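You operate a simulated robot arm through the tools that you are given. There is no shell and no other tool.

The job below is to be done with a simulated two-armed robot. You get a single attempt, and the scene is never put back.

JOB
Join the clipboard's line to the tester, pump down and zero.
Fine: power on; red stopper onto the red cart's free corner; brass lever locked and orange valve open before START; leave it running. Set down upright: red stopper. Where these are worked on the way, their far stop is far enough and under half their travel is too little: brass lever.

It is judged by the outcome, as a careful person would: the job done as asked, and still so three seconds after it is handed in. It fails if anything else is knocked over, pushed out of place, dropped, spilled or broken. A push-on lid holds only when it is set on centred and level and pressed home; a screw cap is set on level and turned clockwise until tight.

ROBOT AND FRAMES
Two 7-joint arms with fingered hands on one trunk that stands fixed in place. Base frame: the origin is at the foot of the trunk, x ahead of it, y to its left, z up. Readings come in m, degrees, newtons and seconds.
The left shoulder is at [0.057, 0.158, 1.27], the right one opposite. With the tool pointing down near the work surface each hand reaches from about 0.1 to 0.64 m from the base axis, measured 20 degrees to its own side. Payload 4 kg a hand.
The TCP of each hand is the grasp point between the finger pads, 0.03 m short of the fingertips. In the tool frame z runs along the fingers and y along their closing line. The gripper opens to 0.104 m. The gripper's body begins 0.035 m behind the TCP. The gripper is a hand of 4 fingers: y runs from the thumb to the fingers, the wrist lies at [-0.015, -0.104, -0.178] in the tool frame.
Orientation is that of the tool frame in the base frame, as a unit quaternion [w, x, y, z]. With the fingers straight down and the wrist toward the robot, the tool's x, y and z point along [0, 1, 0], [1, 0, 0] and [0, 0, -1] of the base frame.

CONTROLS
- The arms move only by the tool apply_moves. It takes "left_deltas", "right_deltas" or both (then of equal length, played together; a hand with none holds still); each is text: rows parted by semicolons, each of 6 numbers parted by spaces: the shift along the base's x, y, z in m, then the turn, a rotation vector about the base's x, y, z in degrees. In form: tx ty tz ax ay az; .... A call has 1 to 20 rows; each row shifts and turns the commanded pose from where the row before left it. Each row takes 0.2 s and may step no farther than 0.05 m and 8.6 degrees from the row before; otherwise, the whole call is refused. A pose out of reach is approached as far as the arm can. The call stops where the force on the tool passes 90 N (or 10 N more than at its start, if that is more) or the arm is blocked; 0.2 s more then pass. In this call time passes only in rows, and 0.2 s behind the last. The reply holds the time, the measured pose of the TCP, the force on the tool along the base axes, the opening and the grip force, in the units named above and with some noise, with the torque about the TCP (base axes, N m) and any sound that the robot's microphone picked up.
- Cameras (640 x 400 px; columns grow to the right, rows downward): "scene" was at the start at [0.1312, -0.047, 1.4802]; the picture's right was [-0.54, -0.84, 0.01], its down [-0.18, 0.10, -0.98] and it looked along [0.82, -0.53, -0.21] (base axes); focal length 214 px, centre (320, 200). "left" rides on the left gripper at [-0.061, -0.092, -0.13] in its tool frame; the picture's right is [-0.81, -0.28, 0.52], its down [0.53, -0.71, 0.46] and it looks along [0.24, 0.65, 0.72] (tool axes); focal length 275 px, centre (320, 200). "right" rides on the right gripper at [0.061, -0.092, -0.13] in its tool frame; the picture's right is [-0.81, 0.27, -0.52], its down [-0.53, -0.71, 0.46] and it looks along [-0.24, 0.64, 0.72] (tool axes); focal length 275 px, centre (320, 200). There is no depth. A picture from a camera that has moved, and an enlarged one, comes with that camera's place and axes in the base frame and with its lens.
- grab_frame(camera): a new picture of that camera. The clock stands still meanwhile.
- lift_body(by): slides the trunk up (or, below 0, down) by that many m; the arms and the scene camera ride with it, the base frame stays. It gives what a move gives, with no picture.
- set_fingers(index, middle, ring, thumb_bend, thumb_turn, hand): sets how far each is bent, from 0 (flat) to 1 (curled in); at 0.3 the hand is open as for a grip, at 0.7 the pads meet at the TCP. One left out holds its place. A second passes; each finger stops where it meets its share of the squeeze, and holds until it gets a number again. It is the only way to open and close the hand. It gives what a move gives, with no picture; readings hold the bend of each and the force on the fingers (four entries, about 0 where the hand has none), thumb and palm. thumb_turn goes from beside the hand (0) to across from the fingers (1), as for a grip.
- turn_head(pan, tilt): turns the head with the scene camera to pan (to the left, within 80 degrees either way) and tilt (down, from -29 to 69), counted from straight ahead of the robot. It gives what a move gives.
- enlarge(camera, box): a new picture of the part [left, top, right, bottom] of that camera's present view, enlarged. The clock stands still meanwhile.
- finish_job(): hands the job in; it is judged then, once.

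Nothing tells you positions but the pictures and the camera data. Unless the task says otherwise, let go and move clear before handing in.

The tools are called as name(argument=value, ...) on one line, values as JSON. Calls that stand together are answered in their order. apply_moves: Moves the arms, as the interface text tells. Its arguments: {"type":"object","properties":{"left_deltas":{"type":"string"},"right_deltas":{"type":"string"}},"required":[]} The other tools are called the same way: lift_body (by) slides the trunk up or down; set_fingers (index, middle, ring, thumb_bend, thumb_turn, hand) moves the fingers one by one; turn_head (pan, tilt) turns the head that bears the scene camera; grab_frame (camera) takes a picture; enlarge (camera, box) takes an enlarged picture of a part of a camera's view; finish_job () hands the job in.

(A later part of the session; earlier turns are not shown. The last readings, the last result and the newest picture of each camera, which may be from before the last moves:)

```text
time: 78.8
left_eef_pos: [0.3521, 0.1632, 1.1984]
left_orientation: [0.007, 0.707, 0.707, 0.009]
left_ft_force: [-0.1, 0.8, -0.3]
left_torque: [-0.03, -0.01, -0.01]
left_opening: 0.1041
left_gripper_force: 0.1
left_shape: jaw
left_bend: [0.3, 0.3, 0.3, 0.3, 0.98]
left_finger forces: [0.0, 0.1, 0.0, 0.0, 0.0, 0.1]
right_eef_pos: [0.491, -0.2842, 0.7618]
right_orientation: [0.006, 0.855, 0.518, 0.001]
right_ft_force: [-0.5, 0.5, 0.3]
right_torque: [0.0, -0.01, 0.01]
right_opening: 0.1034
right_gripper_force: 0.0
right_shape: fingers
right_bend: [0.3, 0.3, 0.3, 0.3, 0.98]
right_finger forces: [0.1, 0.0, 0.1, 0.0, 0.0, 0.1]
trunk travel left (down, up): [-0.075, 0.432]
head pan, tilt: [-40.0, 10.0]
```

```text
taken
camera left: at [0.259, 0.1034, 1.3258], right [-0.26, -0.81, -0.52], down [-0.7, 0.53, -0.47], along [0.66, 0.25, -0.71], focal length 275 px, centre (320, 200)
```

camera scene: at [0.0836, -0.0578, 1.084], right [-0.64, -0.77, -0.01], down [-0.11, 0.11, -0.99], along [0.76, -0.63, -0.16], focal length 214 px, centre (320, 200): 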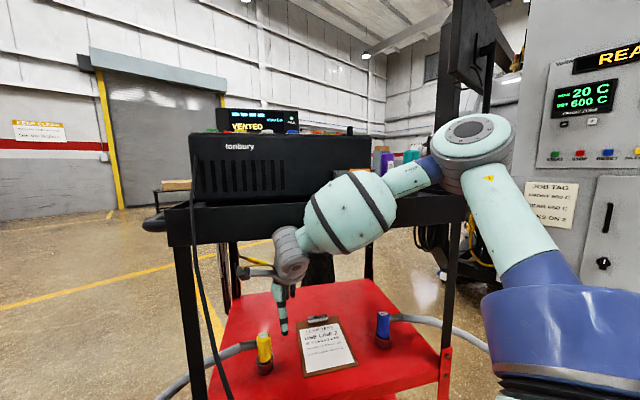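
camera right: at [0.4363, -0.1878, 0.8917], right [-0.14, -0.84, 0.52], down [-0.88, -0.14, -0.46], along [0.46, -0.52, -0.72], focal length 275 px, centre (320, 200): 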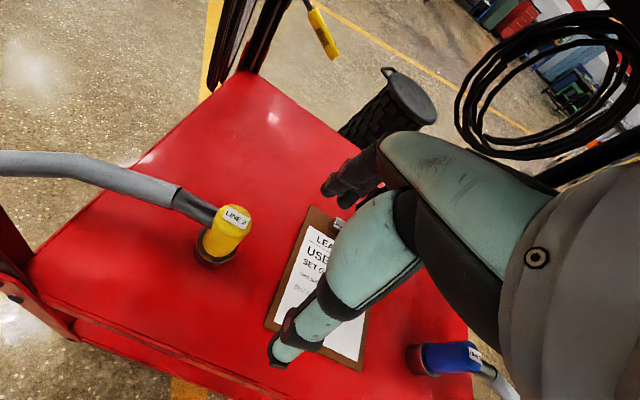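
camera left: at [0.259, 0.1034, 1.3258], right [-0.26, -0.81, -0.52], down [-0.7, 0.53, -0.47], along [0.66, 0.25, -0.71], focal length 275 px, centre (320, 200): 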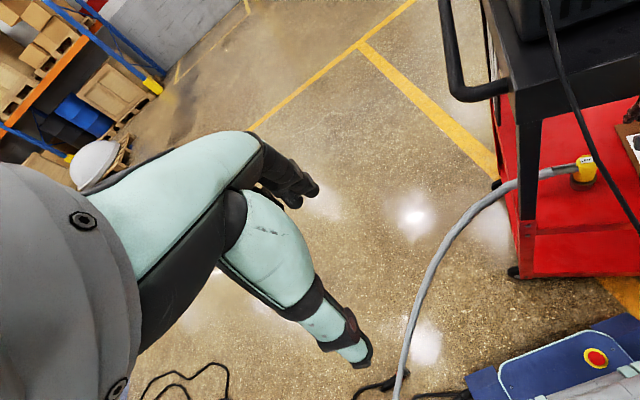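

The wrist is pressing on the tray's front edge. I'll back the hand off toward the robot right away and check that nothing shifted.

apply_moves(right_deltas="-0.025 -0.008 0 0 0 0; -0.025 -0.008 0 0 0 0; 0 0 0 0 0 0; 0 0 0 0 0 0")

grab_frame(camera="scene")

grab_frame(camera="right")

```text
time: 79.8
left_eef_pos: [0.3625, 0.1643, 1.1958]
left_orientation: [0.005, 0.707, 0.707, 0.005]
left_ft_force: [0.0, -0.3, 0.4]
left_torque: [0.04, -0.03, 0.02]
left_opening: 0.1037
left_gripper_force: 0.1
left_shape: jaw
left_bend: [0.3, 0.3, 0.3, 0.3, 0.98]
left_finger forces: [0.0, 0.0, 0.0, 0.0, 0.0, 0.0]
right_eef_pos: [0.4513, -0.3023, 0.761]
right_orientation: [0.005, 0.858, 0.514, 0.003]
right_ft_force: [-1.1, -0.6, 0.4]
right_torque: [0.02, 0.01, -0.02]
right_opening: 0.103
right_gripper_force: 0.0
right_shape: fingers
right_bend: [0.3, 0.3, 0.3, 0.3, 0.98]
right_finger forces: [0.0, 0.0, 0.0, 0.1, 0.0, 0.0]
trunk travel left (down, up): [-0.075, 0.432]
head pan, tilt: [-40.0, 10.0]
```

```text
taken
camera scene: at [0.1186, -0.0576, 1.0809], right [-0.64, -0.77, 0.01], down [-0.15, 0.11, -0.98], along [0.75, -0.63, -0.18], focal length 214 px, centre (320, 200)
```

scene: 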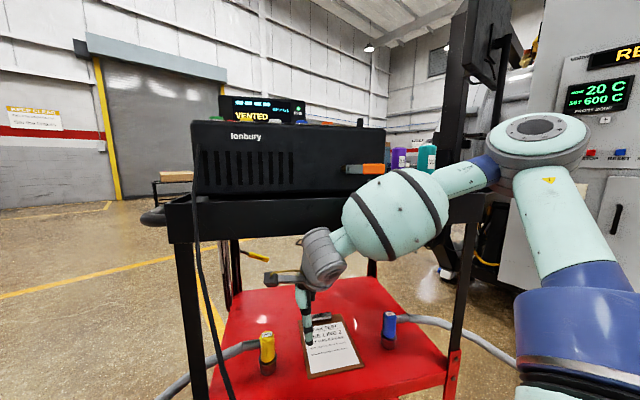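

```text
taken
camera right: at [0.3986, -0.2051, 0.8901], right [-0.14, -0.84, 0.52], down [-0.88, -0.14, -0.46], along [0.46, -0.52, -0.72], focal length 275 px, centre (320, 200)
```

right: 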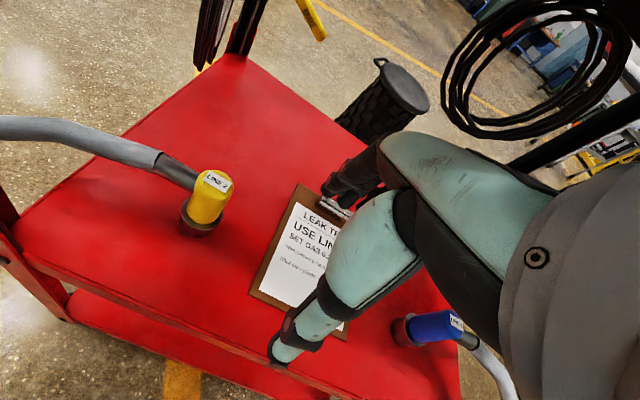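

The pressure is off (trunk back in place, bottles standing). I'll lower the trunk the remaining way so the forearm passes under the tray level, then tilt the hand.

apply_moves(right_deltas="-0.015 -0.01 0 0 0 0; 0 0 0 0 0 0")

lift_body(by=-0.07)

grab_frame(camera="scene")

grab_frame(camera="right")

```text
time: 80.4
left_eef_pos: [0.3637, 0.1661, 1.1947]
left_orientation: [0.005, 0.707, 0.707, 0.004]
left_ft_force: [0.2, 0.0, -0.5]
left_torque: [0.01, 0.01, 0.03]
left_opening: 0.104
left_gripper_force: 0.0
left_shape: jaw
left_bend: [0.3, 0.3, 0.3, 0.3, 0.98]
left_finger forces: [0.0, 0.0, 0.0, 0.0, 0.1, 0.0]
right_eef_pos: [0.4368, -0.3115, 0.7609]
right_orientation: [0.005, 0.858, 0.514, 0.002]
right_ft_force: [-1.5, -0.6, -0.4]
right_torque: [-0.01, 0.03, 0.02]
right_opening: 0.1031
right_gripper_force: 0.1
right_shape: fingers
right_bend: [0.3, 0.3, 0.3, 0.3, 0.98]
right_finger forces: [0.0, 0.0, 0.0, 0.2, 0.1, 0.0]
trunk travel left (down, up): [-0.075, 0.432]
head pan, tilt: [-40.0, 10.0]
```

```text
time: 81.5
left_eef_pos: [0.3622, 0.1651, 1.1242]
left_orientation: [0.005, 0.706, 0.708, 0.004]
left_ft_force: [-0.3, 0.1, -0.4]
left_torque: [-0.02, 0.01, 0.0]
left_opening: 0.1042
left_gripper_force: 0.1
left_shape: jaw
left_bend: [0.3, 0.3, 0.3, 0.3, 0.98]
left_finger forces: [0.1, 0.0, 0.0, 0.0, 0.1, 0.1]
right_eef_pos: [0.4369, -0.3125, 0.6921]
right_orientation: [0.004, 0.857, 0.515, 0.003]
right_ft_force: [-0.1, 0.3, 0.4]
right_torque: [-0.02, 0.05, 0.01]
right_opening: 0.1028
right_gripper_force: 0.1
right_shape: fingers
right_bend: [0.3, 0.3, 0.3, 0.3, 0.98]
right_finger forces: [0.1, 0.0, 0.0, 0.0, 0.1, 0.0]
trunk travel left (down, up): [-0.005, 0.502]
head pan, tilt: [-40.0, 10.0]
```

```text
taken
camera scene: at [0.1176, -0.0565, 1.0125], right [-0.64, -0.77, 0.01], down [-0.15, 0.11, -0.98], along [0.75, -0.63, -0.18], focal length 214 px, centre (320, 200)
```

scene: 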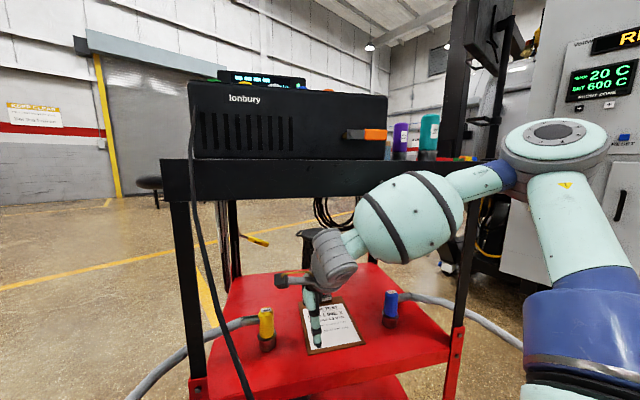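

```text
taken
camera right: at [0.3843, -0.2138, 0.8219], right [-0.14, -0.84, 0.52], down [-0.88, -0.14, -0.46], along [0.46, -0.52, -0.72], focal length 275 px, centre (320, 200)
```

right: 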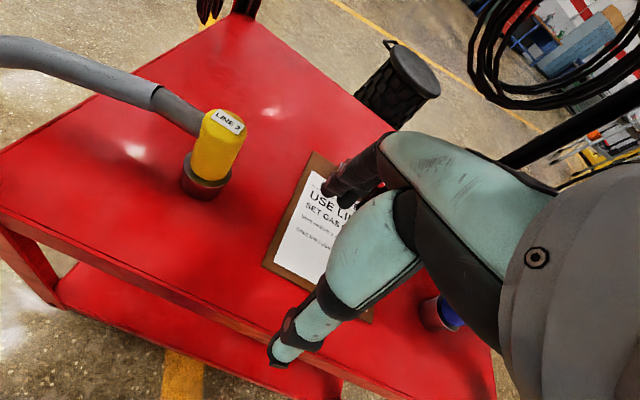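

The yellow end is now measured at about (0.556,-0.255), top z≈0.648, cup rim ≈0.59. I'll tilt the hand 15° and come in over the clipboard, under the tray.

apply_moves(right_deltas="0.03 -0.005 0 -3.52 -6.62 0; 0.03 -0.005 0 -3.52 -6.62 0; 0 0 -0.02 0 0 0; 0 0 0 0 0 0")

grab_frame(camera="right")

grab_frame(camera="scene")

```text
time: 82.5
left_eef_pos: [0.3636, 0.1653, 1.1266]
left_orientation: [0.004, 0.706, 0.708, 0.005]
left_ft_force: [0.7, -0.1, 0.3]
left_torque: [-0.04, -0.01, 0.0]
left_opening: 0.1038
left_gripper_force: 0.2
left_shape: jaw
left_bend: [0.3, 0.3, 0.3, 0.3, 0.98]
left_finger forces: [0.0, 0.0, 0.0, 0.1, 0.0, 0.0]
right_eef_pos: [0.4971, -0.3205, 0.6724]
right_orientation: [0.117, 0.85, 0.51, 0.07]
right_ft_force: [-0.8, 0.2, 0.0]
right_torque: [0.0, 0.0, -0.04]
right_opening: 0.103
right_gripper_force: 0.0
right_shape: fingers
right_bend: [0.3, 0.3, 0.3, 0.3, 0.98]
right_finger forces: [0.0, 0.1, 0.1, 0.0, 0.0, 0.0]
trunk travel left (down, up): [-0.005, 0.502]
head pan, tilt: [-40.0, 10.0]
```

```text
taken
camera right: at [0.4173, -0.2094, 0.7729], right [-0.27, -0.77, 0.57], down [-0.75, -0.21, -0.63], along [0.61, -0.6, -0.52], focal length 275 px, centre (320, 200)
```

right: 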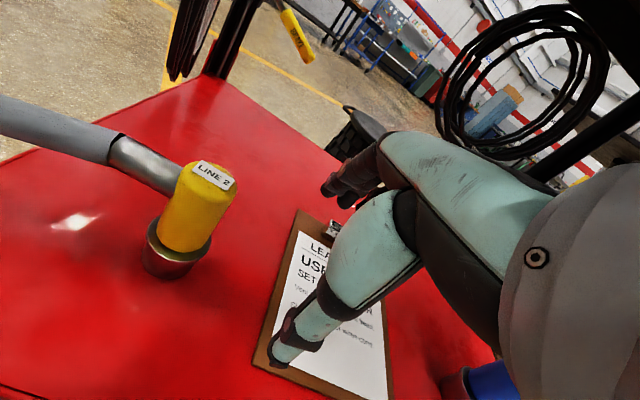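

```text
taken
camera scene: at [0.1176, -0.0564, 1.0125], right [-0.64, -0.77, 0.01], down [-0.15, 0.11, -0.98], along [0.75, -0.63, -0.18], focal length 214 px, centre (320, 200)
```

scene: 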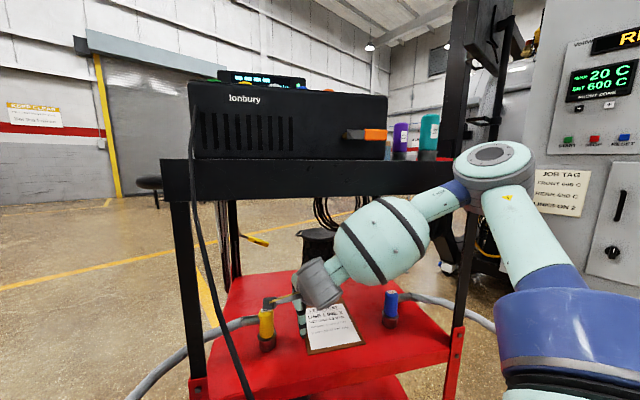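

Position confirmed at (0.558,-0.257). I'll come level behind/in front with the open hand and slide left so the yellow end passes between thumb and fingers.

apply_moves(right_deltas="0.0212 -0.0113 -0.01 0 0 0; 0 0 -0.01 0 0 0; 0.0132 0.0249 0 0 0 0; 0 0 0 0 0 0")

grab_frame(camera="right")

enlarge(camera="scene", box=[210, 200, 430, 370])

```text
time: 83.5
left_eef_pos: [0.3625, 0.1642, 1.1258]
left_orientation: [0.005, 0.706, 0.708, 0.005]
left_ft_force: [-0.4, -0.2, 0.2]
left_torque: [0.02, 0.0, -0.02]
left_opening: 0.1038
left_gripper_force: 0.1
left_shape: jaw
left_bend: [0.3, 0.3, 0.3, 0.3, 0.98]
left_finger forces: [0.1, 0.0, 0.1, 0.0, 0.1, 0.1]
right_eef_pos: [0.5303, -0.309, 0.6519]
right_orientation: [0.117, 0.85, 0.51, 0.069]
right_ft_force: [-0.2, 0.8, -0.3]
right_torque: [-0.03, 0.01, 0.01]
right_opening: 0.1029
right_gripper_force: 0.0
right_shape: fingers
right_bend: [0.3, 0.3, 0.3, 0.3, 0.98]
right_finger forces: [0.0, 0.0, 0.1, 0.0, 0.0, 0.1]
trunk travel left (down, up): [-0.005, 0.502]
head pan, tilt: [-40.0, 10.0]
```

```text
taken
camera right: at [0.4515, -0.1962, 0.7533], right [-0.27, -0.77, 0.57], down [-0.75, -0.2, -0.63], along [0.61, -0.6, -0.52], focal length 275 px, centre (320, 200)
```

right: 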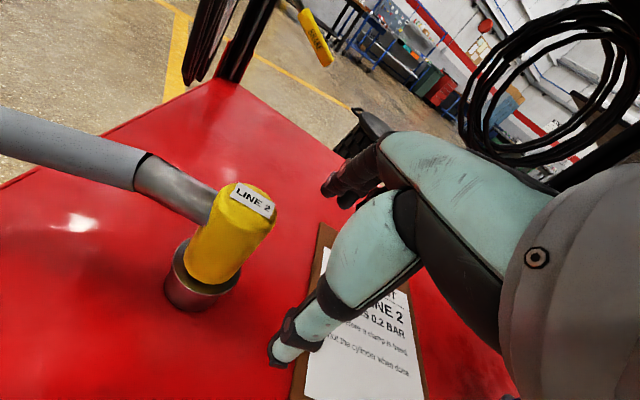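

```text
2.35 times, centred on (320, 285) of scene
camera zoom: at [0.1174, -0.0567, 1.0125], right [-0.64, -0.77, 0.01], down [-0.15, 0.11, -0.98], along [0.75, -0.63, -0.18], focal length 505 px, centre (320, 0)
```

zoom: 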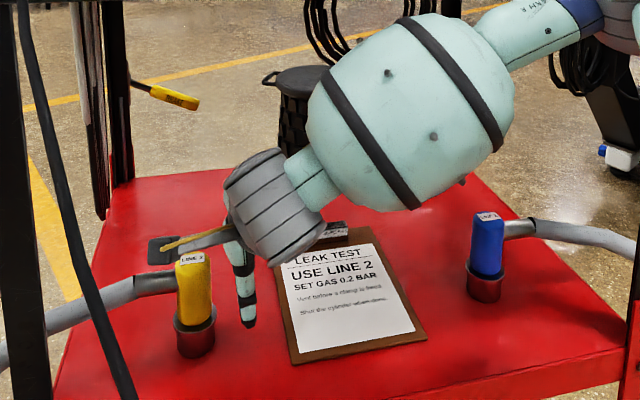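

apply_moves(right_deltas="0.0138 0.026 0 0 0 0; 0.0138 0.026 0 0 0 0; 0 0 -0.012 0 0 0; 0 0 -0.012 0 0 0; 0 0 0 0 0 0")

grab_frame(camera="right")

enlarge(camera="scene", box=[210, 200, 430, 370])

```text
time: 84.7
left_eef_pos: [0.3574, 0.1681, 1.128]
left_orientation: [0.006, 0.706, 0.708, 0.006]
left_ft_force: [-0.3, -0.3, 0.2]
left_torque: [0.0, -0.06, 0.01]
left_opening: 0.1043
left_gripper_force: 0.1
left_shape: jaw
left_bend: [0.3, 0.3, 0.3, 0.3, 0.98]
left_finger forces: [0.0, 0.1, 0.1, 0.0, 0.1, 0.0]
right_eef_pos: [0.5557, -0.256, 0.6314]
right_orientation: [0.117, 0.849, 0.51, 0.07]
right_ft_force: [0.4, 0.3, -0.3]
right_torque: [-0.01, -0.02, -0.01]
right_opening: 0.1032
right_gripper_force: 0.1
right_shape: fingers
right_bend: [0.3, 0.3, 0.3, 0.3, 0.98]
right_finger forces: [0.0, 0.1, 0.0, 0.0, 0.1, 0.0]
trunk travel left (down, up): [-0.005, 0.502]
head pan, tilt: [-40.0, 10.0]
```

```text
taken
camera right: at [0.4758, -0.1429, 0.7319], right [-0.27, -0.77, 0.57], down [-0.75, -0.21, -0.63], along [0.61, -0.6, -0.52], focal length 275 px, centre (320, 200)
```

right: 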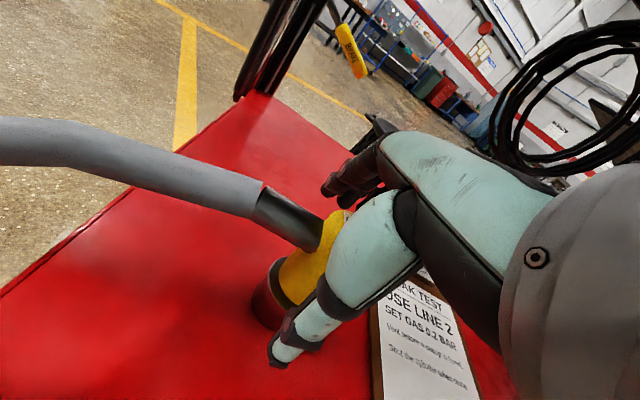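

```text
2.35 times, centred on (320, 285) of scene
camera zoom: at [0.1076, -0.0547, 1.0137], right [-0.64, -0.77, 0.0], down [-0.14, 0.11, -0.98], along [0.75, -0.63, -0.17], focal length 505 px, centre (320, 0)
```

zoom: 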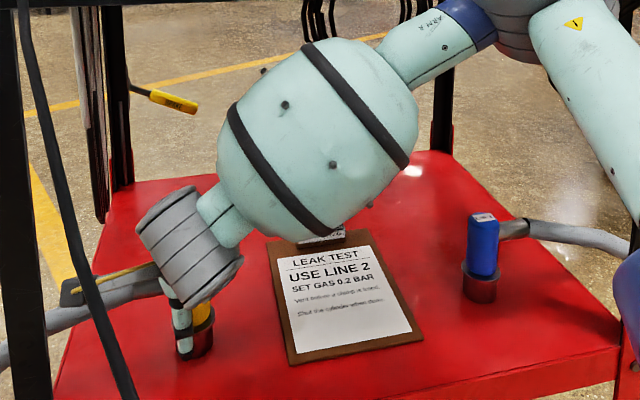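

apply_moves(right_deltas="0 0 0 0 0 0; 0 0 0 0 0 0")

turn_head(pan=-30, tilt=5)

grab_frame(camera="scene")

enlarge(camera="right", box=[220, 160, 400, 380])

```text
time: 85.3
left_eef_pos: [0.3574, 0.1671, 1.1281]
left_orientation: [0.006, 0.706, 0.708, 0.005]
left_ft_force: [0.0, -0.3, 1.6]
left_torque: [0.0, -0.01, -0.01]
left_opening: 0.1041
left_gripper_force: 0.2
left_shape: jaw
left_bend: [0.3, 0.3, 0.3, 0.3, 0.98]
left_finger forces: [0.0, 0.0, 0.1, 0.0, 0.1, 0.0]
right_eef_pos: [0.5558, -0.2551, 0.6301]
right_orientation: [0.118, 0.849, 0.509, 0.07]
right_ft_force: [-0.2, 0.4, 0.3]
right_torque: [-0.01, -0.03, -0.01]
right_opening: 0.1031
right_gripper_force: 0.0
right_shape: fingers
right_bend: [0.3, 0.3, 0.3, 0.3, 0.98]
right_finger forces: [0.0, 0.0, 0.0, 0.1, 0.0, 0.0]
trunk travel left (down, up): [-0.005, 0.502]
head pan, tilt: [-40.0, 10.0]
```

```text
time: 86.0
left_eef_pos: [0.3569, 0.1672, 1.1263]
left_orientation: [0.007, 0.706, 0.708, 0.005]
left_ft_force: [0.3, 0.0, -0.3]
left_torque: [0.0, 0.0, 0.01]
left_opening: 0.1039
left_gripper_force: 0.0
left_shape: jaw
left_bend: [0.3, 0.3, 0.3, 0.3, 0.98]
left_finger forces: [0.0, 0.0, 0.0, 0.1, 0.0, 0.0]
right_eef_pos: [0.5562, -0.2556, 0.6312]
right_orientation: [0.119, 0.85, 0.509, 0.071]
right_ft_force: [0.6, 1.1, 0.4]
right_torque: [-0.01, -0.01, 0.02]
right_opening: 0.1032
right_gripper_force: 0.1
right_shape: fingers
right_bend: [0.3, 0.3, 0.3, 0.3, 0.98]
right_finger forces: [0.1, 0.0, 0.0, 0.0, 0.0, 0.0]
trunk travel left (down, up): [-0.005, 0.502]
head pan, tilt: [-30.0, 5.0]
```

```text
taken
camera scene: at [0.116, -0.0409, 1.0216], right [-0.5, -0.87, 0.0], down [-0.08, 0.04, -1.0], along [0.86, -0.5, -0.09], focal length 214 px, centre (320, 200)
```

scene: 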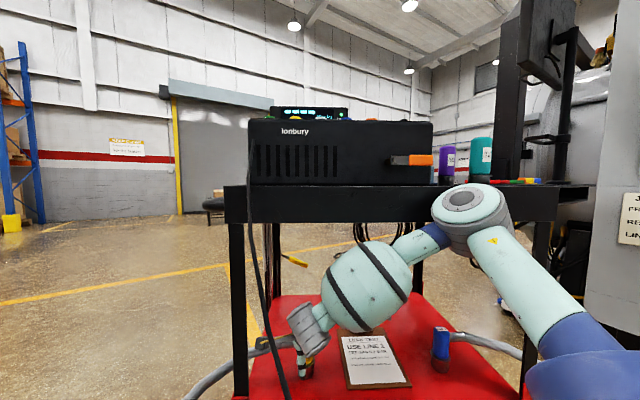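

```text
1.82 times, centred on (310, 270) of right
camera zoom: at [0.4761, -0.1429, 0.7318], right [-0.27, -0.77, 0.57], down [-0.75, -0.21, -0.63], along [0.61, -0.6, -0.52], focal length 500 px, centre (338, 73)
```

zoom: 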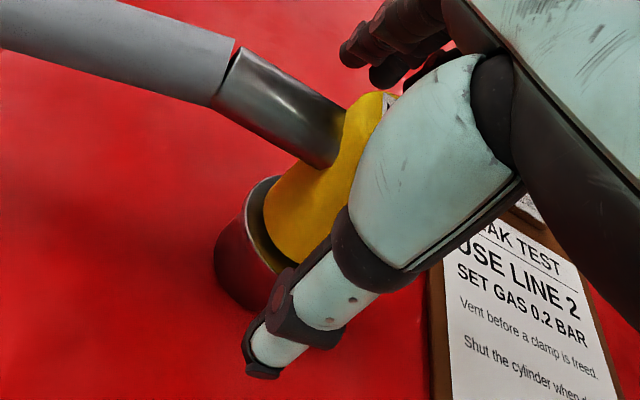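

The yellow end is between thumb and fingers, hose stub clear on the left. I'll close the grip.

set_fingers(hand="right", index=0.75, middle=0.75, ring=0.55, thumb_bend=0.75, thumb_turn=1.0)

enlarge(camera="right", box=[220, 160, 400, 380])

```text
time: 87.0
left_eef_pos: [0.3581, 0.1674, 1.128]
left_orientation: [0.006, 0.706, 0.708, 0.006]
left_ft_force: [0.1, 0.3, -0.2]
left_torque: [0.02, 0.0, -0.01]
left_opening: 0.1039
left_gripper_force: 0.1
left_shape: jaw
left_bend: [0.3, 0.3, 0.3, 0.3, 0.98]
left_finger forces: [0.0, 0.0, 0.0, 0.0, 0.0, 0.0]
right_eef_pos: [0.5565, -0.2553, 0.6316]
right_orientation: [0.119, 0.849, 0.51, 0.072]
right_ft_force: [-0.7, 1.6, 3.5]
right_torque: [0.03, 0.12, -0.02]
right_opening: 0.0279
right_gripper_force: 17.0
right_shape: fingers
right_bend: [0.62, 0.62, 0.55, 0.58, 1.0]
right_finger forces: [8.0, 9.1, 0.0, 0.1, 17.0, 0.0]
trunk travel left (down, up): [-0.005, 0.502]
head pan, tilt: [-30.0, 5.0]
```

```text
1.82 times, centred on (310, 270) of right
camera zoom: at [0.4761, -0.1428, 0.7319], right [-0.27, -0.77, 0.57], down [-0.75, -0.21, -0.63], along [0.61, -0.6, -0.52], focal length 500 px, centre (338, 73)
```

zoom: 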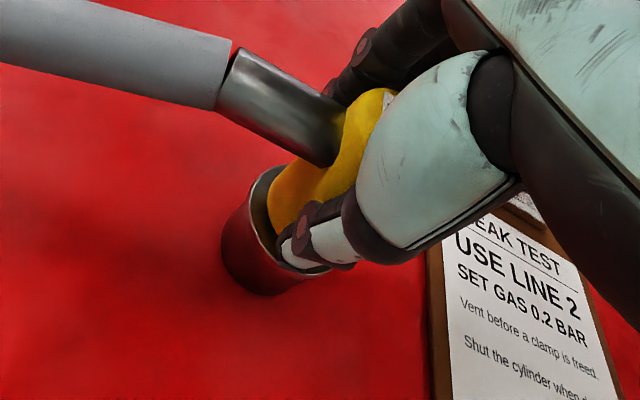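

Gripped at 17 N. I'll lift straight up out of the cup, slowly.

apply_moves(right_deltas="0 0 0.01 0 0 0; 0 0 0.015 0 0 0; 0 0 0.015 0 0 0; 0 0 0.01 0 0 0; 0 0 0 0 0 0")

grab_frame(camera="right")

grab_frame(camera="scene")

```text
time: 88.2
left_eef_pos: [0.3653, 0.1656, 1.1253]
left_orientation: [0.003, 0.706, 0.708, 0.004]
left_ft_force: [0.7, -0.2, 0.4]
left_torque: [-0.02, 0.0, -0.01]
left_opening: 0.104
left_gripper_force: 0.1
left_shape: jaw
left_bend: [0.3, 0.3, 0.3, 0.3, 0.98]
left_finger forces: [0.1, 0.0, 0.0, 0.1, 0.0, 0.0]
right_eef_pos: [0.5584, -0.2567, 0.6751]
right_orientation: [0.114, 0.849, 0.512, 0.066]
right_ft_force: [0.5, 0.5, -3.1]
right_torque: [0.0, 0.02, 0.04]
right_opening: 0.028
right_gripper_force: 15.6
right_shape: fingers
right_bend: [0.62, 0.62, 0.55, 0.58, 1.0]
right_finger forces: [7.7, 8.4, 0.0, 0.0, 15.7, 0.0]
trunk travel left (down, up): [-0.005, 0.502]
head pan, tilt: [-30.0, 5.0]
```

```text
taken
camera right: at [0.4801, -0.1443, 0.7759], right [-0.26, -0.77, 0.58], down [-0.75, -0.21, -0.62], along [0.6, -0.6, -0.53], focal length 275 px, centre (320, 200)
```

right: 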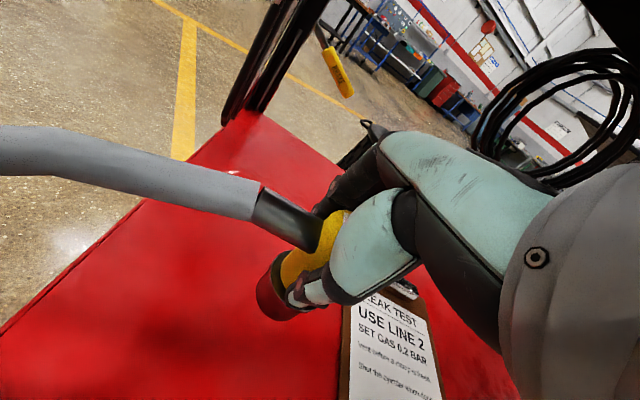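

```text
taken
camera scene: at [0.1285, -0.0429, 1.0198], right [-0.5, -0.87, 0.01], down [-0.09, 0.04, -0.99], along [0.86, -0.5, -0.1], focal length 214 px, centre (320, 200)
```

scene: 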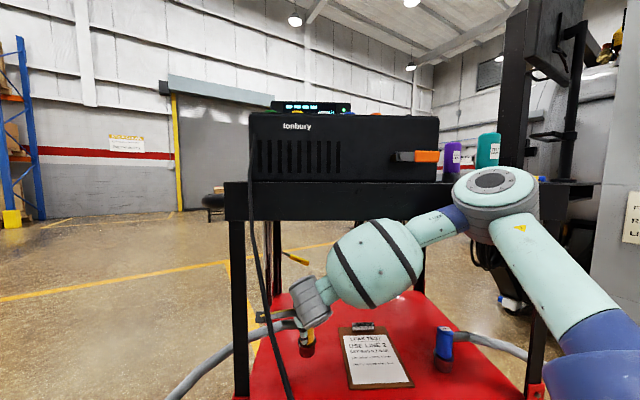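

The yellow end (with its metal plug) is free of the shelf. I'll back it out from under the tray while levelling the hand, keeping clear of the tray edge.

apply_moves(right_deltas="-0.03 -0.01 0.004 1.83 3.44 0; -0.03 -0.01 0.004 1.83 3.44 0; -0.03 -0.01 0.004 1.83 3.44 0; -0.03 -0.01 0.004 1.83 3.44 0; 0 0 0 0 0 0")

grab_frame(camera="right")

grab_frame(camera="scene")

```text
time: 89.4
left_eef_pos: [0.3636, 0.1647, 1.1253]
left_orientation: [0.005, 0.707, 0.707, 0.004]
left_ft_force: [-0.5, 0.0, -0.7]
left_torque: [0.01, 0.02, -0.02]
left_opening: 0.1039
left_gripper_force: 0.0
left_shape: jaw
left_bend: [0.3, 0.3, 0.3, 0.3, 0.98]
left_finger forces: [0.0, 0.0, 0.1, 0.1, 0.0, 0.1]
right_eef_pos: [0.4393, -0.2966, 0.6937]
right_orientation: [0.0, 0.858, 0.514, -0.001]
right_ft_force: [-0.6, 0.4, -1.6]
right_torque: [0.02, -0.04, -0.05]
right_opening: 0.0272
right_gripper_force: 16.1
right_shape: fingers
right_bend: [0.62, 0.62, 0.55, 0.58, 1.0]
right_finger forces: [7.8, 8.7, 0.0, 0.0, 14.9, 0.0]
trunk travel left (down, up): [-0.005, 0.502]
head pan, tilt: [-30.0, 5.0]
```

```text
taken
camera right: at [0.3881, -0.1992, 0.8245], right [-0.14, -0.84, 0.52], down [-0.88, -0.13, -0.45], along [0.45, -0.52, -0.73], focal length 275 px, centre (320, 200)
```

right: 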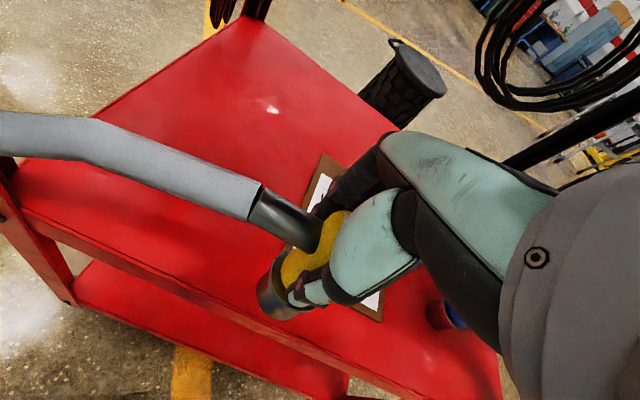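

```text
taken
camera scene: at [0.1267, -0.0427, 1.0203], right [-0.5, -0.87, 0.01], down [-0.09, 0.04, -0.99], along [0.86, -0.5, -0.1], focal length 214 px, centre (320, 200)
```

scene: 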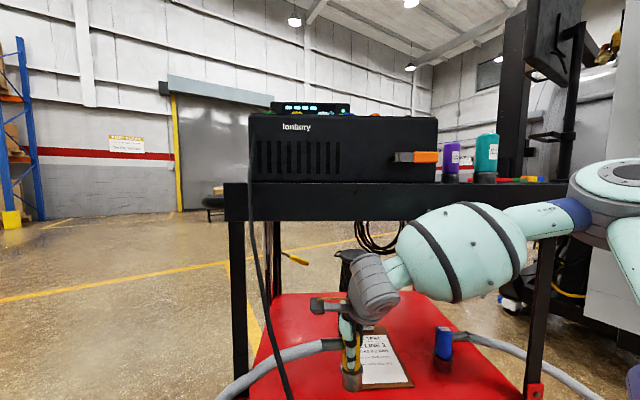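

apply_moves(right_deltas="-0.0177 0.008 0.03 0 0 0; -0.0177 0.008 0.03 0 0 0; -0.0177 0.008 0.03 0 0 0; -0.0177 0.008 0.03 0 0 0; -0.0177 0.008 0.03 0 0 0; -0.0177 0.006 0.03 0 0 0; -0.0177 0.006 0.03 0 0 0; 0 0 0 0 0 0")

grab_frame(camera="right")

grab_frame(camera="scene")

```text
time: 91.2
left_eef_pos: [0.3634, 0.1656, 1.126]
left_orientation: [0.004, 0.706, 0.708, 0.005]
left_ft_force: [0.2, -0.2, 0.9]
left_torque: [-0.02, 0.04, -0.01]
left_opening: 0.104
left_gripper_force: 0.1
left_shape: jaw
left_bend: [0.3, 0.3, 0.3, 0.3, 0.98]
left_finger forces: [0.0, 0.0, 0.0, 0.0, 0.1, 0.0]
right_eef_pos: [0.3146, -0.2454, 0.9035]
right_orientation: [0.0, 0.857, 0.515, -0.001]
right_ft_force: [0.3, 0.6, -3.2]
right_torque: [0.03, -0.02, 0.04]
right_opening: 0.027
right_gripper_force: 15.6
right_shape: fingers
right_bend: [0.71, 0.62, 0.55, 0.58, 1.0]
right_finger forces: [7.6, 8.6, 0.0, 0.0, 14.6, 0.0]
trunk travel left (down, up): [-0.005, 0.502]
head pan, tilt: [-30.0, 5.0]
```

```text
taken
camera right: at [0.2637, -0.1473, 1.034], right [-0.14, -0.84, 0.52], down [-0.88, -0.14, -0.45], along [0.45, -0.52, -0.72], focal length 275 px, centre (320, 200)
```

right: 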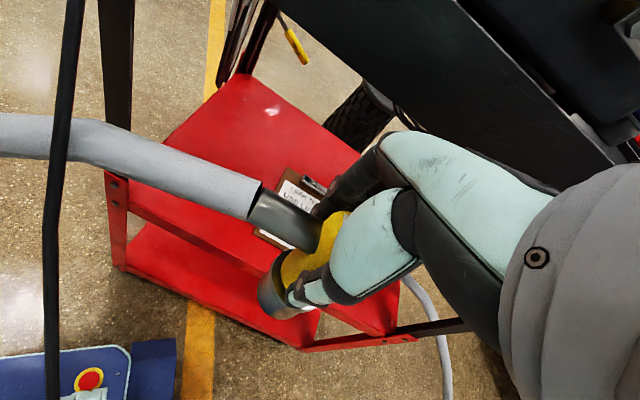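

```text
taken
camera scene: at [0.1266, -0.0428, 1.0203], right [-0.5, -0.87, 0.01], down [-0.09, 0.04, -0.99], along [0.86, -0.5, -0.1], focal length 214 px, centre (320, 200)
```

scene: 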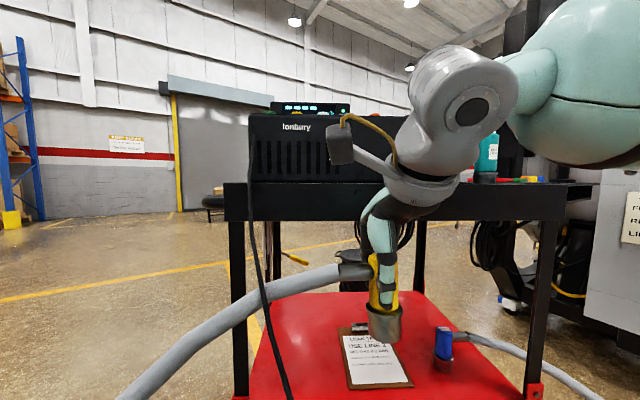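

enlarge(camera="scene", box=[330, 170, 450, 350])

lift_body(by=0.25)

grab_frame(camera="scene")

grab_frame(camera="right")

```text
2.22 times, centred on (390, 260) of scene
camera zoom: at [0.1266, -0.0428, 1.0203], right [-0.5, -0.87, 0.01], down [-0.09, 0.04, -0.99], along [0.86, -0.5, -0.1], focal length 477 px, centre (164, 67)
```

zoom: 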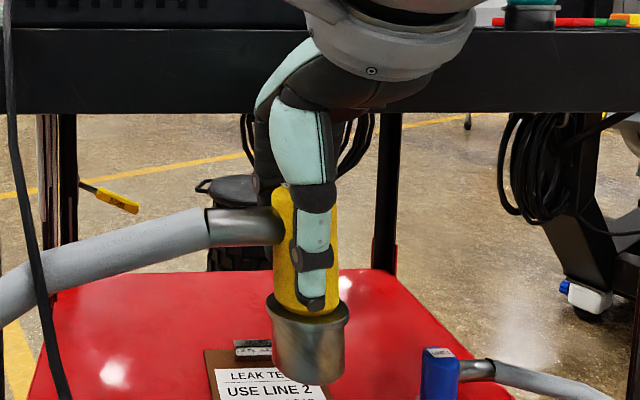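

```text
time: 93.8
left_eef_pos: [0.364, 0.1659, 1.3759]
left_orientation: [0.004, 0.707, 0.707, 0.004]
left_ft_force: [0.5, 0.5, 0.5]
left_torque: [0.01, -0.02, 0.0]
left_opening: 0.104
left_gripper_force: 0.0
left_shape: jaw
left_bend: [0.3, 0.3, 0.3, 0.3, 0.98]
left_finger forces: [0.1, 0.0, 0.1, 0.1, 0.1, 0.0]
right_eef_pos: [0.3149, -0.2447, 1.1529]
right_orientation: [0.0, 0.857, 0.515, -0.001]
right_ft_force: [0.4, -1.0, -2.8]
right_torque: [0.01, -0.02, 0.0]
right_opening: 0.0269
right_gripper_force: 15.5
right_shape: fingers
right_bend: [0.71, 0.62, 0.55, 0.58, 1.0]
right_finger forces: [7.7, 8.7, 0.1, 0.0, 14.6, 0.0]
trunk travel left (down, up): [-0.255, 0.252]
head pan, tilt: [-30.0, 5.0]
```

```text
taken
camera scene: at [0.1295, -0.0427, 1.2699], right [-0.5, -0.87, 0.01], down [-0.09, 0.04, -1.0], along [0.86, -0.5, -0.1], focal length 214 px, centre (320, 200)
```

scene: 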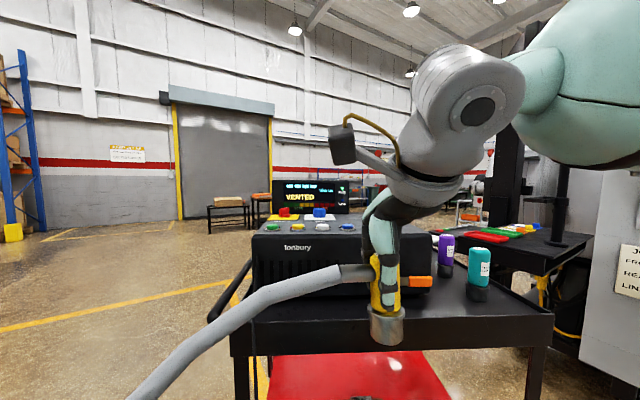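

```text
taken
camera right: at [0.2639, -0.1473, 1.2832], right [-0.14, -0.84, 0.52], down [-0.88, -0.14, -0.45], along [0.45, -0.52, -0.72], focal length 275 px, centre (320, 200)
```

right: 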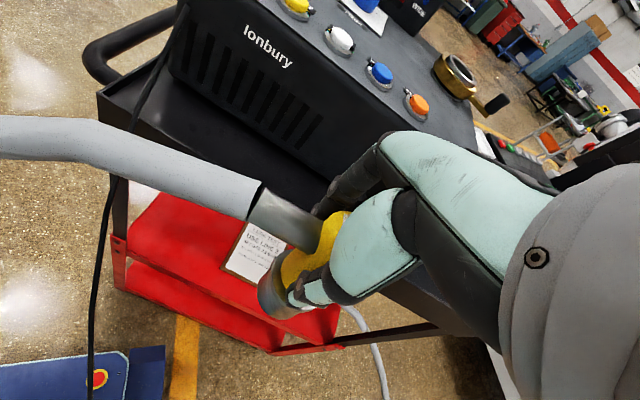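

enlarge(camera="right", box=[230, 160, 410, 330])

lift_body(by=0.22)

turn_head(pan=-38, tilt=22)

grab_frame(camera="scene")

```text
2.35 times, centred on (320, 245) of right
camera zoom: at [0.2639, -0.1473, 1.2832], right [-0.14, -0.84, 0.52], down [-0.88, -0.14, -0.45], along [0.45, -0.52, -0.72], focal length 648 px, centre (320, 94)
```

zoom: 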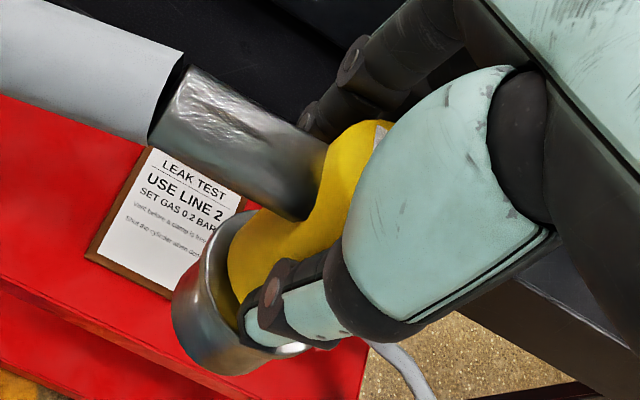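

```text
time: 96.2
left_eef_pos: [0.3638, 0.1659, 1.5954]
left_orientation: [0.003, 0.707, 0.707, 0.005]
left_ft_force: [0.2, -0.6, -0.1]
left_torque: [-0.01, 0.03, -0.02]
left_opening: 0.1041
left_gripper_force: 0.0
left_shape: jaw
left_bend: [0.3, 0.3, 0.3, 0.3, 0.98]
left_finger forces: [0.0, 0.0, 0.0, 0.1, 0.0, 0.0]
right_eef_pos: [0.3158, -0.2459, 1.3728]
right_orientation: [0.001, 0.857, 0.515, 0.0]
right_ft_force: [-0.7, -1.0, -2.5]
right_torque: [0.0, -0.03, -0.01]
right_opening: 0.0273
right_gripper_force: 15.4
right_shape: fingers
right_bend: [0.71, 0.62, 0.55, 0.58, 1.0]
right_finger forces: [7.6, 8.7, 0.0, 0.0, 14.7, 0.0]
trunk travel left (down, up): [-0.475, 0.032]
head pan, tilt: [-30.0, 5.0]
```

```text
time: 97.0
left_eef_pos: [0.3643, 0.1655, 1.595]
left_orientation: [0.004, 0.706, 0.708, 0.004]
left_ft_force: [0.0, -0.4, 0.4]
left_torque: [0.0, -0.02, 0.02]
left_opening: 0.1039
left_gripper_force: 0.1
left_shape: jaw
left_bend: [0.3, 0.3, 0.3, 0.3, 0.98]
left_finger forces: [0.0, 0.0, 0.1, 0.0, 0.0, 0.0]
right_eef_pos: [0.3152, -0.2452, 1.372]
right_orientation: [0.001, 0.857, 0.515, -0.001]
right_ft_force: [0.0, -0.4, -2.7]
right_torque: [-0.01, 0.01, 0.0]
right_opening: 0.0272
right_gripper_force: 15.6
right_shape: fingers
right_bend: [0.71, 0.62, 0.55, 0.58, 1.0]
right_finger forces: [7.5, 8.7, 0.1, 0.0, 14.6, 0.1]
trunk travel left (down, up): [-0.475, 0.032]
head pan, tilt: [-38.0, 22.0]
```

```text
taken
camera scene: at [0.1258, -0.054, 1.4628], right [-0.62, -0.79, 0.01], down [-0.31, 0.23, -0.92], along [0.73, -0.57, -0.38], focal length 214 px, centre (320, 200)
```

scene: 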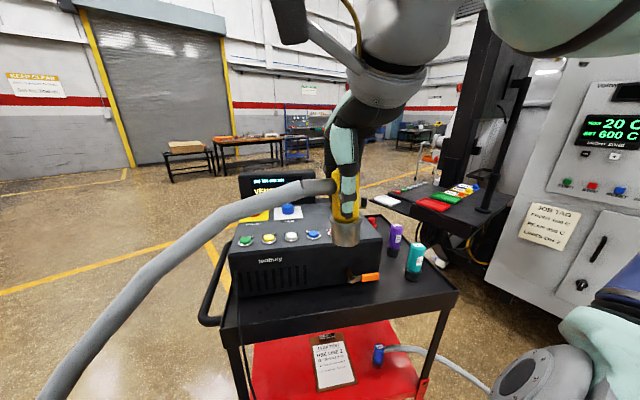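

The trunk is back up and the line is held firmly. I'll carry it over the port with the same 15° hand tilt as when gripped, so the plug is vertical.

apply_moves(right_deltas="0.0317 -0.0309 0 -3.65 -6.9 0; 0.0317 -0.0309 0 -3.65 -6.9 0; 0.0317 -0.0309 0 0 0 0; 0.0317 -0.0309 0 0 0 0; 0.0317 -0.0309 0 0 0 0; 0.0317 -0.0309 0 0 0 0; 0.0317 -0.0309 0 0 0 0; 0.0317 -0.0309 0 0 0 0; 0.0317 -0.0309 0 0 0 0; 0 0 0 0 0 0")

grab_frame(camera="right")

enlarge(camera="scene", box=[220, 100, 440, 300])

```text
time: 99.2
left_eef_pos: [0.3631, 0.1651, 1.5961]
left_orientation: [0.004, 0.707, 0.708, 0.005]
left_ft_force: [-0.2, 0.7, -0.4]
left_torque: [-0.02, -0.01, 0.0]
left_opening: 0.1039
left_gripper_force: 0.1
left_shape: jaw
left_bend: [0.3, 0.3, 0.3, 0.3, 0.98]
left_finger forces: [0.0, 0.0, 0.1, 0.1, 0.0, 0.0]
right_eef_pos: [0.6016, -0.5228, 1.3742]
right_orientation: [0.116, 0.849, 0.51, 0.069]
right_ft_force: [-0.4, 0.0, -2.9]
right_torque: [0.01, -0.02, -0.02]
right_opening: 0.0274
right_gripper_force: 15.0
right_shape: fingers
right_bend: [0.71, 0.62, 0.55, 0.58, 1.0]
right_finger forces: [7.3, 8.5, 0.0, 0.1, 14.8, 0.0]
trunk travel left (down, up): [-0.475, 0.032]
head pan, tilt: [-38.0, 22.0]
```

```text
taken
camera right: at [0.5223, -0.4109, 1.4741], right [-0.27, -0.77, 0.57], down [-0.75, -0.21, -0.63], along [0.61, -0.6, -0.52], focal length 275 px, centre (320, 200)
```

right: 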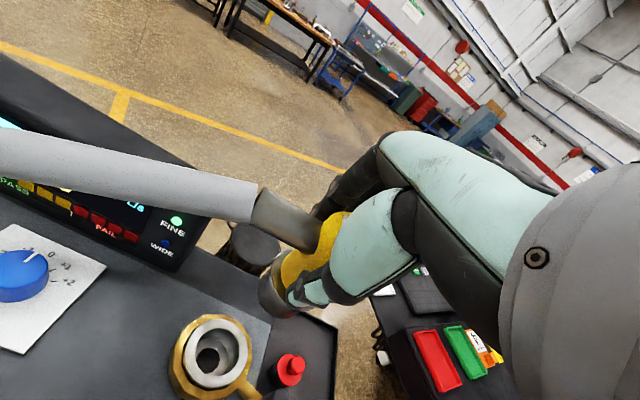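

```text
2.00 times, centred on (330, 200) of scene
camera zoom: at [0.126, -0.0539, 1.4627], right [-0.62, -0.79, 0.01], down [-0.31, 0.23, -0.92], along [0.73, -0.57, -0.38], focal length 429 px, centre (300, 200)
```

zoom: 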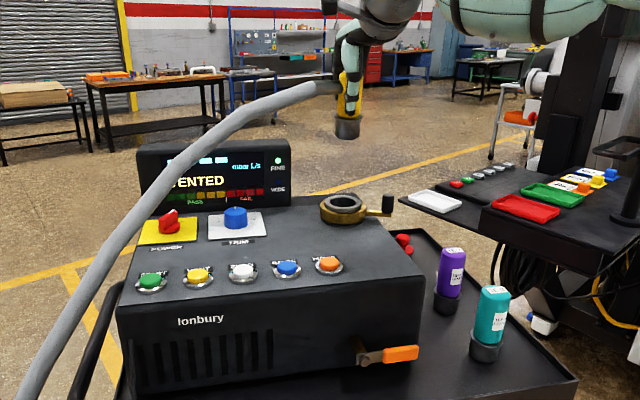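

The line hangs vertically above the port. I'll lower it to about 1–2 cm above the port and check alignment from both cameras.

apply_moves(right_deltas="0 0 -0.03 0 0 0; 0 0 -0.03 0 0 0; 0 0 -0.025 0 0 0; 0 0 0 0 0 0; 0 0 0 0 0 0")

enlarge(camera="right", box=[180, 180, 400, 400])

enlarge(camera="scene", box=[300, 130, 400, 230])

```text
time: 100.3
left_eef_pos: [0.3644, 0.1657, 1.5956]
left_orientation: [0.003, 0.707, 0.707, 0.005]
left_ft_force: [0.4, -0.5, -0.5]
left_torque: [0.01, 0.02, -0.02]
left_opening: 0.1039
left_gripper_force: 0.2
left_shape: jaw
left_bend: [0.3, 0.3, 0.3, 0.3, 0.98]
left_finger forces: [0.1, 0.0, 0.0, 0.0, 0.1, 0.0]
right_eef_pos: [0.6022, -0.5219, 1.2872]
right_orientation: [0.117, 0.85, 0.51, 0.069]
right_ft_force: [0.9, 0.6, -3.6]
right_torque: [0.0, 0.0, -0.01]
right_opening: 0.027
right_gripper_force: 15.4
right_shape: fingers
right_bend: [0.71, 0.62, 0.55, 0.58, 1.0]
right_finger forces: [7.3, 8.5, 0.0, 0.0, 14.6, 0.0]
trunk travel left (down, up): [-0.475, 0.032]
head pan, tilt: [-38.0, 22.0]
```

```text
1.82 times, centred on (290, 290) of right
camera zoom: at [0.5225, -0.4107, 1.3889], right [-0.27, -0.78, 0.57], down [-0.75, -0.21, -0.63], along [0.61, -0.6, -0.53], focal length 500 px, centre (374, 36)
```

zoom: 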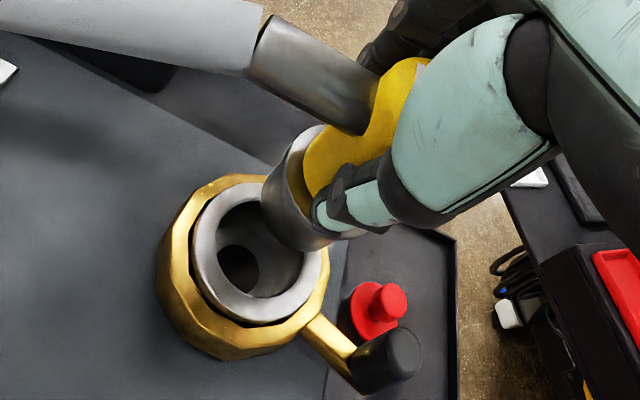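

```text
4.00 times, centred on (350, 180) of scene
camera zoom: at [0.1265, -0.0542, 1.4626], right [-0.62, -0.79, 0.01], down [-0.31, 0.23, -0.92], along [0.73, -0.57, -0.38], focal length 858 px, centre (200, 280)
```

zoom: 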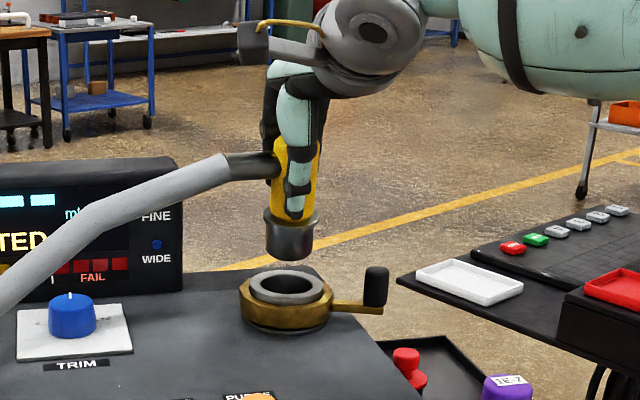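

apply_moves(right_deltas="0 -0.002 -0.012 0 0 0; 0 0 -0.008 0 0 0; 0 0 0 0 0 0")

enlarge(camera="right", box=[200, 200, 380, 380])

enlarge(camera="scene", box=[330, 160, 390, 220])

```text
time: 101.2
left_eef_pos: [0.3633, 0.1658, 1.5958]
left_orientation: [0.004, 0.706, 0.708, 0.005]
left_ft_force: [0.2, -1.1, -0.3]
left_torque: [-0.01, -0.01, 0.0]
left_opening: 0.1038
left_gripper_force: 0.0
left_shape: jaw
left_bend: [0.3, 0.3, 0.3, 0.3, 0.98]
left_finger forces: [0.0, 0.0, 0.0, 0.1, 0.0, 0.1]
right_eef_pos: [0.6018, -0.5238, 1.2679]
right_orientation: [0.117, 0.849, 0.51, 0.07]
right_ft_force: [0.2, -0.2, -2.9]
right_torque: [0.04, 0.01, -0.03]
right_opening: 0.0269
right_gripper_force: 15.2
right_shape: fingers
right_bend: [0.71, 0.62, 0.55, 0.58, 1.0]
right_finger forces: [7.3, 8.5, 0.1, 0.0, 14.7, 0.0]
trunk travel left (down, up): [-0.475, 0.032]
head pan, tilt: [-38.0, 22.0]
```

```text
2.22 times, centred on (290, 290) of right
camera zoom: at [0.5221, -0.412, 1.369], right [-0.27, -0.77, 0.57], down [-0.75, -0.21, -0.63], along [0.61, -0.6, -0.52], focal length 612 px, centre (387, 0)
```

zoom: 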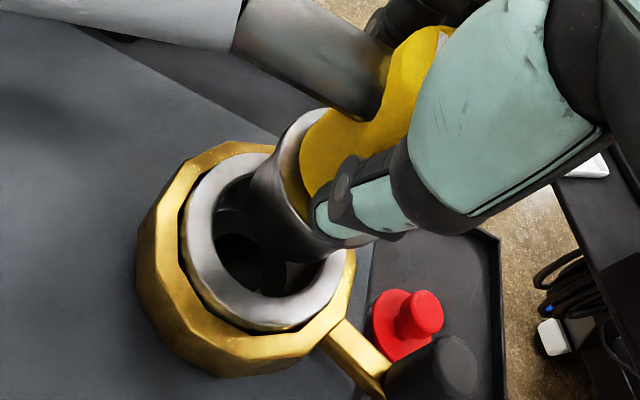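

```text
6.67 times, centred on (360, 190) of scene
camera zoom: at [0.1261, -0.0539, 1.4627], right [-0.62, -0.79, 0.01], down [-0.31, 0.23, -0.92], along [0.73, -0.57, -0.38], focal length 1430 px, centre (53, 267)
```

zoom: 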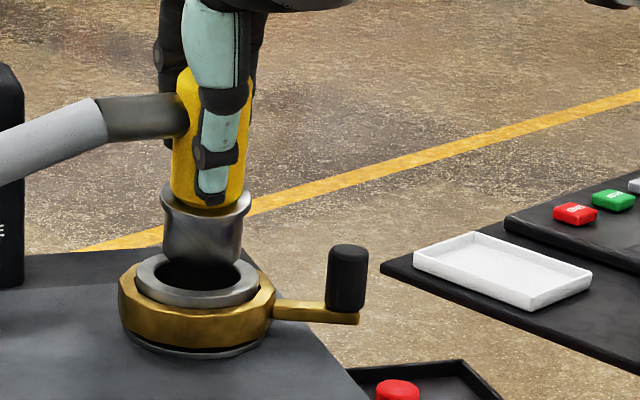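

The plug is close above the hole but I want a third view to settle the last few millimetres, so I'll bring the left hand camera back to its earlier viewpoint.

apply_moves(left_deltas="0 -0.045 0 0 0 0; 0 -0.045 0 0 0 0; 0 -0.045 0 0 0 0; 0 -0.045 0 0 0 0; 0 -0.045 0 0 0 0; 0 -0.045 0 0 0 0; 0 -0.03 0 0 0 0; 0 0 0 0 0 0")

grab_frame(camera="left")

enlarge(camera="left", box=[520, 60, 620, 160])

```text
time: 103.0
left_eef_pos: [0.3655, -0.1355, 1.5971]
left_orientation: [0.004, 0.707, 0.707, 0.004]
left_ft_force: [0.1, 0.2, -0.6]
left_torque: [0.01, 0.0, -0.01]
left_opening: 0.104
left_gripper_force: 0.0
left_shape: jaw
left_bend: [0.3, 0.3, 0.3, 0.3, 0.98]
left_finger forces: [0.0, 0.0, 0.0, 0.0, 0.0, 0.1]
right_eef_pos: [0.6024, -0.5244, 1.2683]
right_orientation: [0.116, 0.849, 0.511, 0.07]
right_ft_force: [0.6, -0.3, -2.0]
right_torque: [-0.02, 0.01, -0.02]
right_opening: 0.0271
right_gripper_force: 15.1
right_shape: fingers
right_bend: [0.71, 0.62, 0.55, 0.58, 1.0]
right_finger forces: [7.3, 8.5, 0.0, 0.1, 14.6, 0.0]
trunk travel left (down, up): [-0.475, 0.032]
head pan, tilt: [-38.0, 22.0]
```

```text
taken
camera left: at [0.2728, -0.1955, 1.7265], right [-0.27, -0.81, -0.52], down [-0.71, 0.53, -0.46], along [0.65, 0.25, -0.72], focal length 275 px, centre (320, 200)
```

left: 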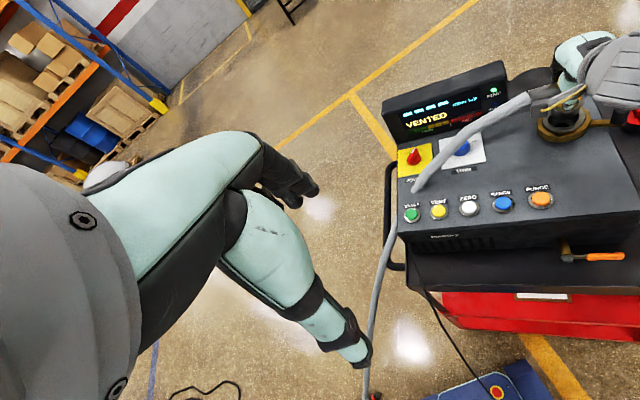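

```text
4.00 times, centred on (570, 110) of left
camera zoom: at [0.2728, -0.1955, 1.7265], right [-0.27, -0.81, -0.52], down [-0.71, 0.53, -0.46], along [0.65, 0.25, -0.72], focal length 1101 px, centre (-680, 560)
```

zoom: 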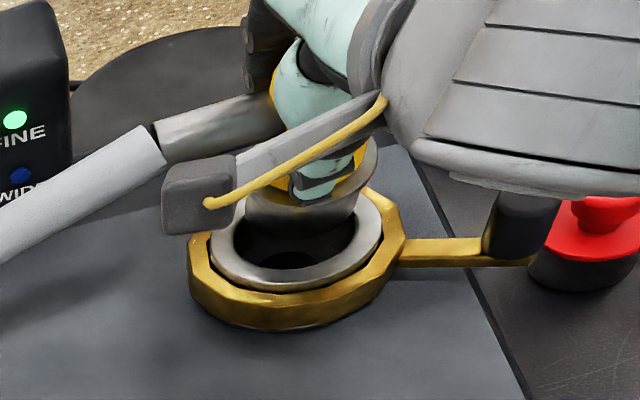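

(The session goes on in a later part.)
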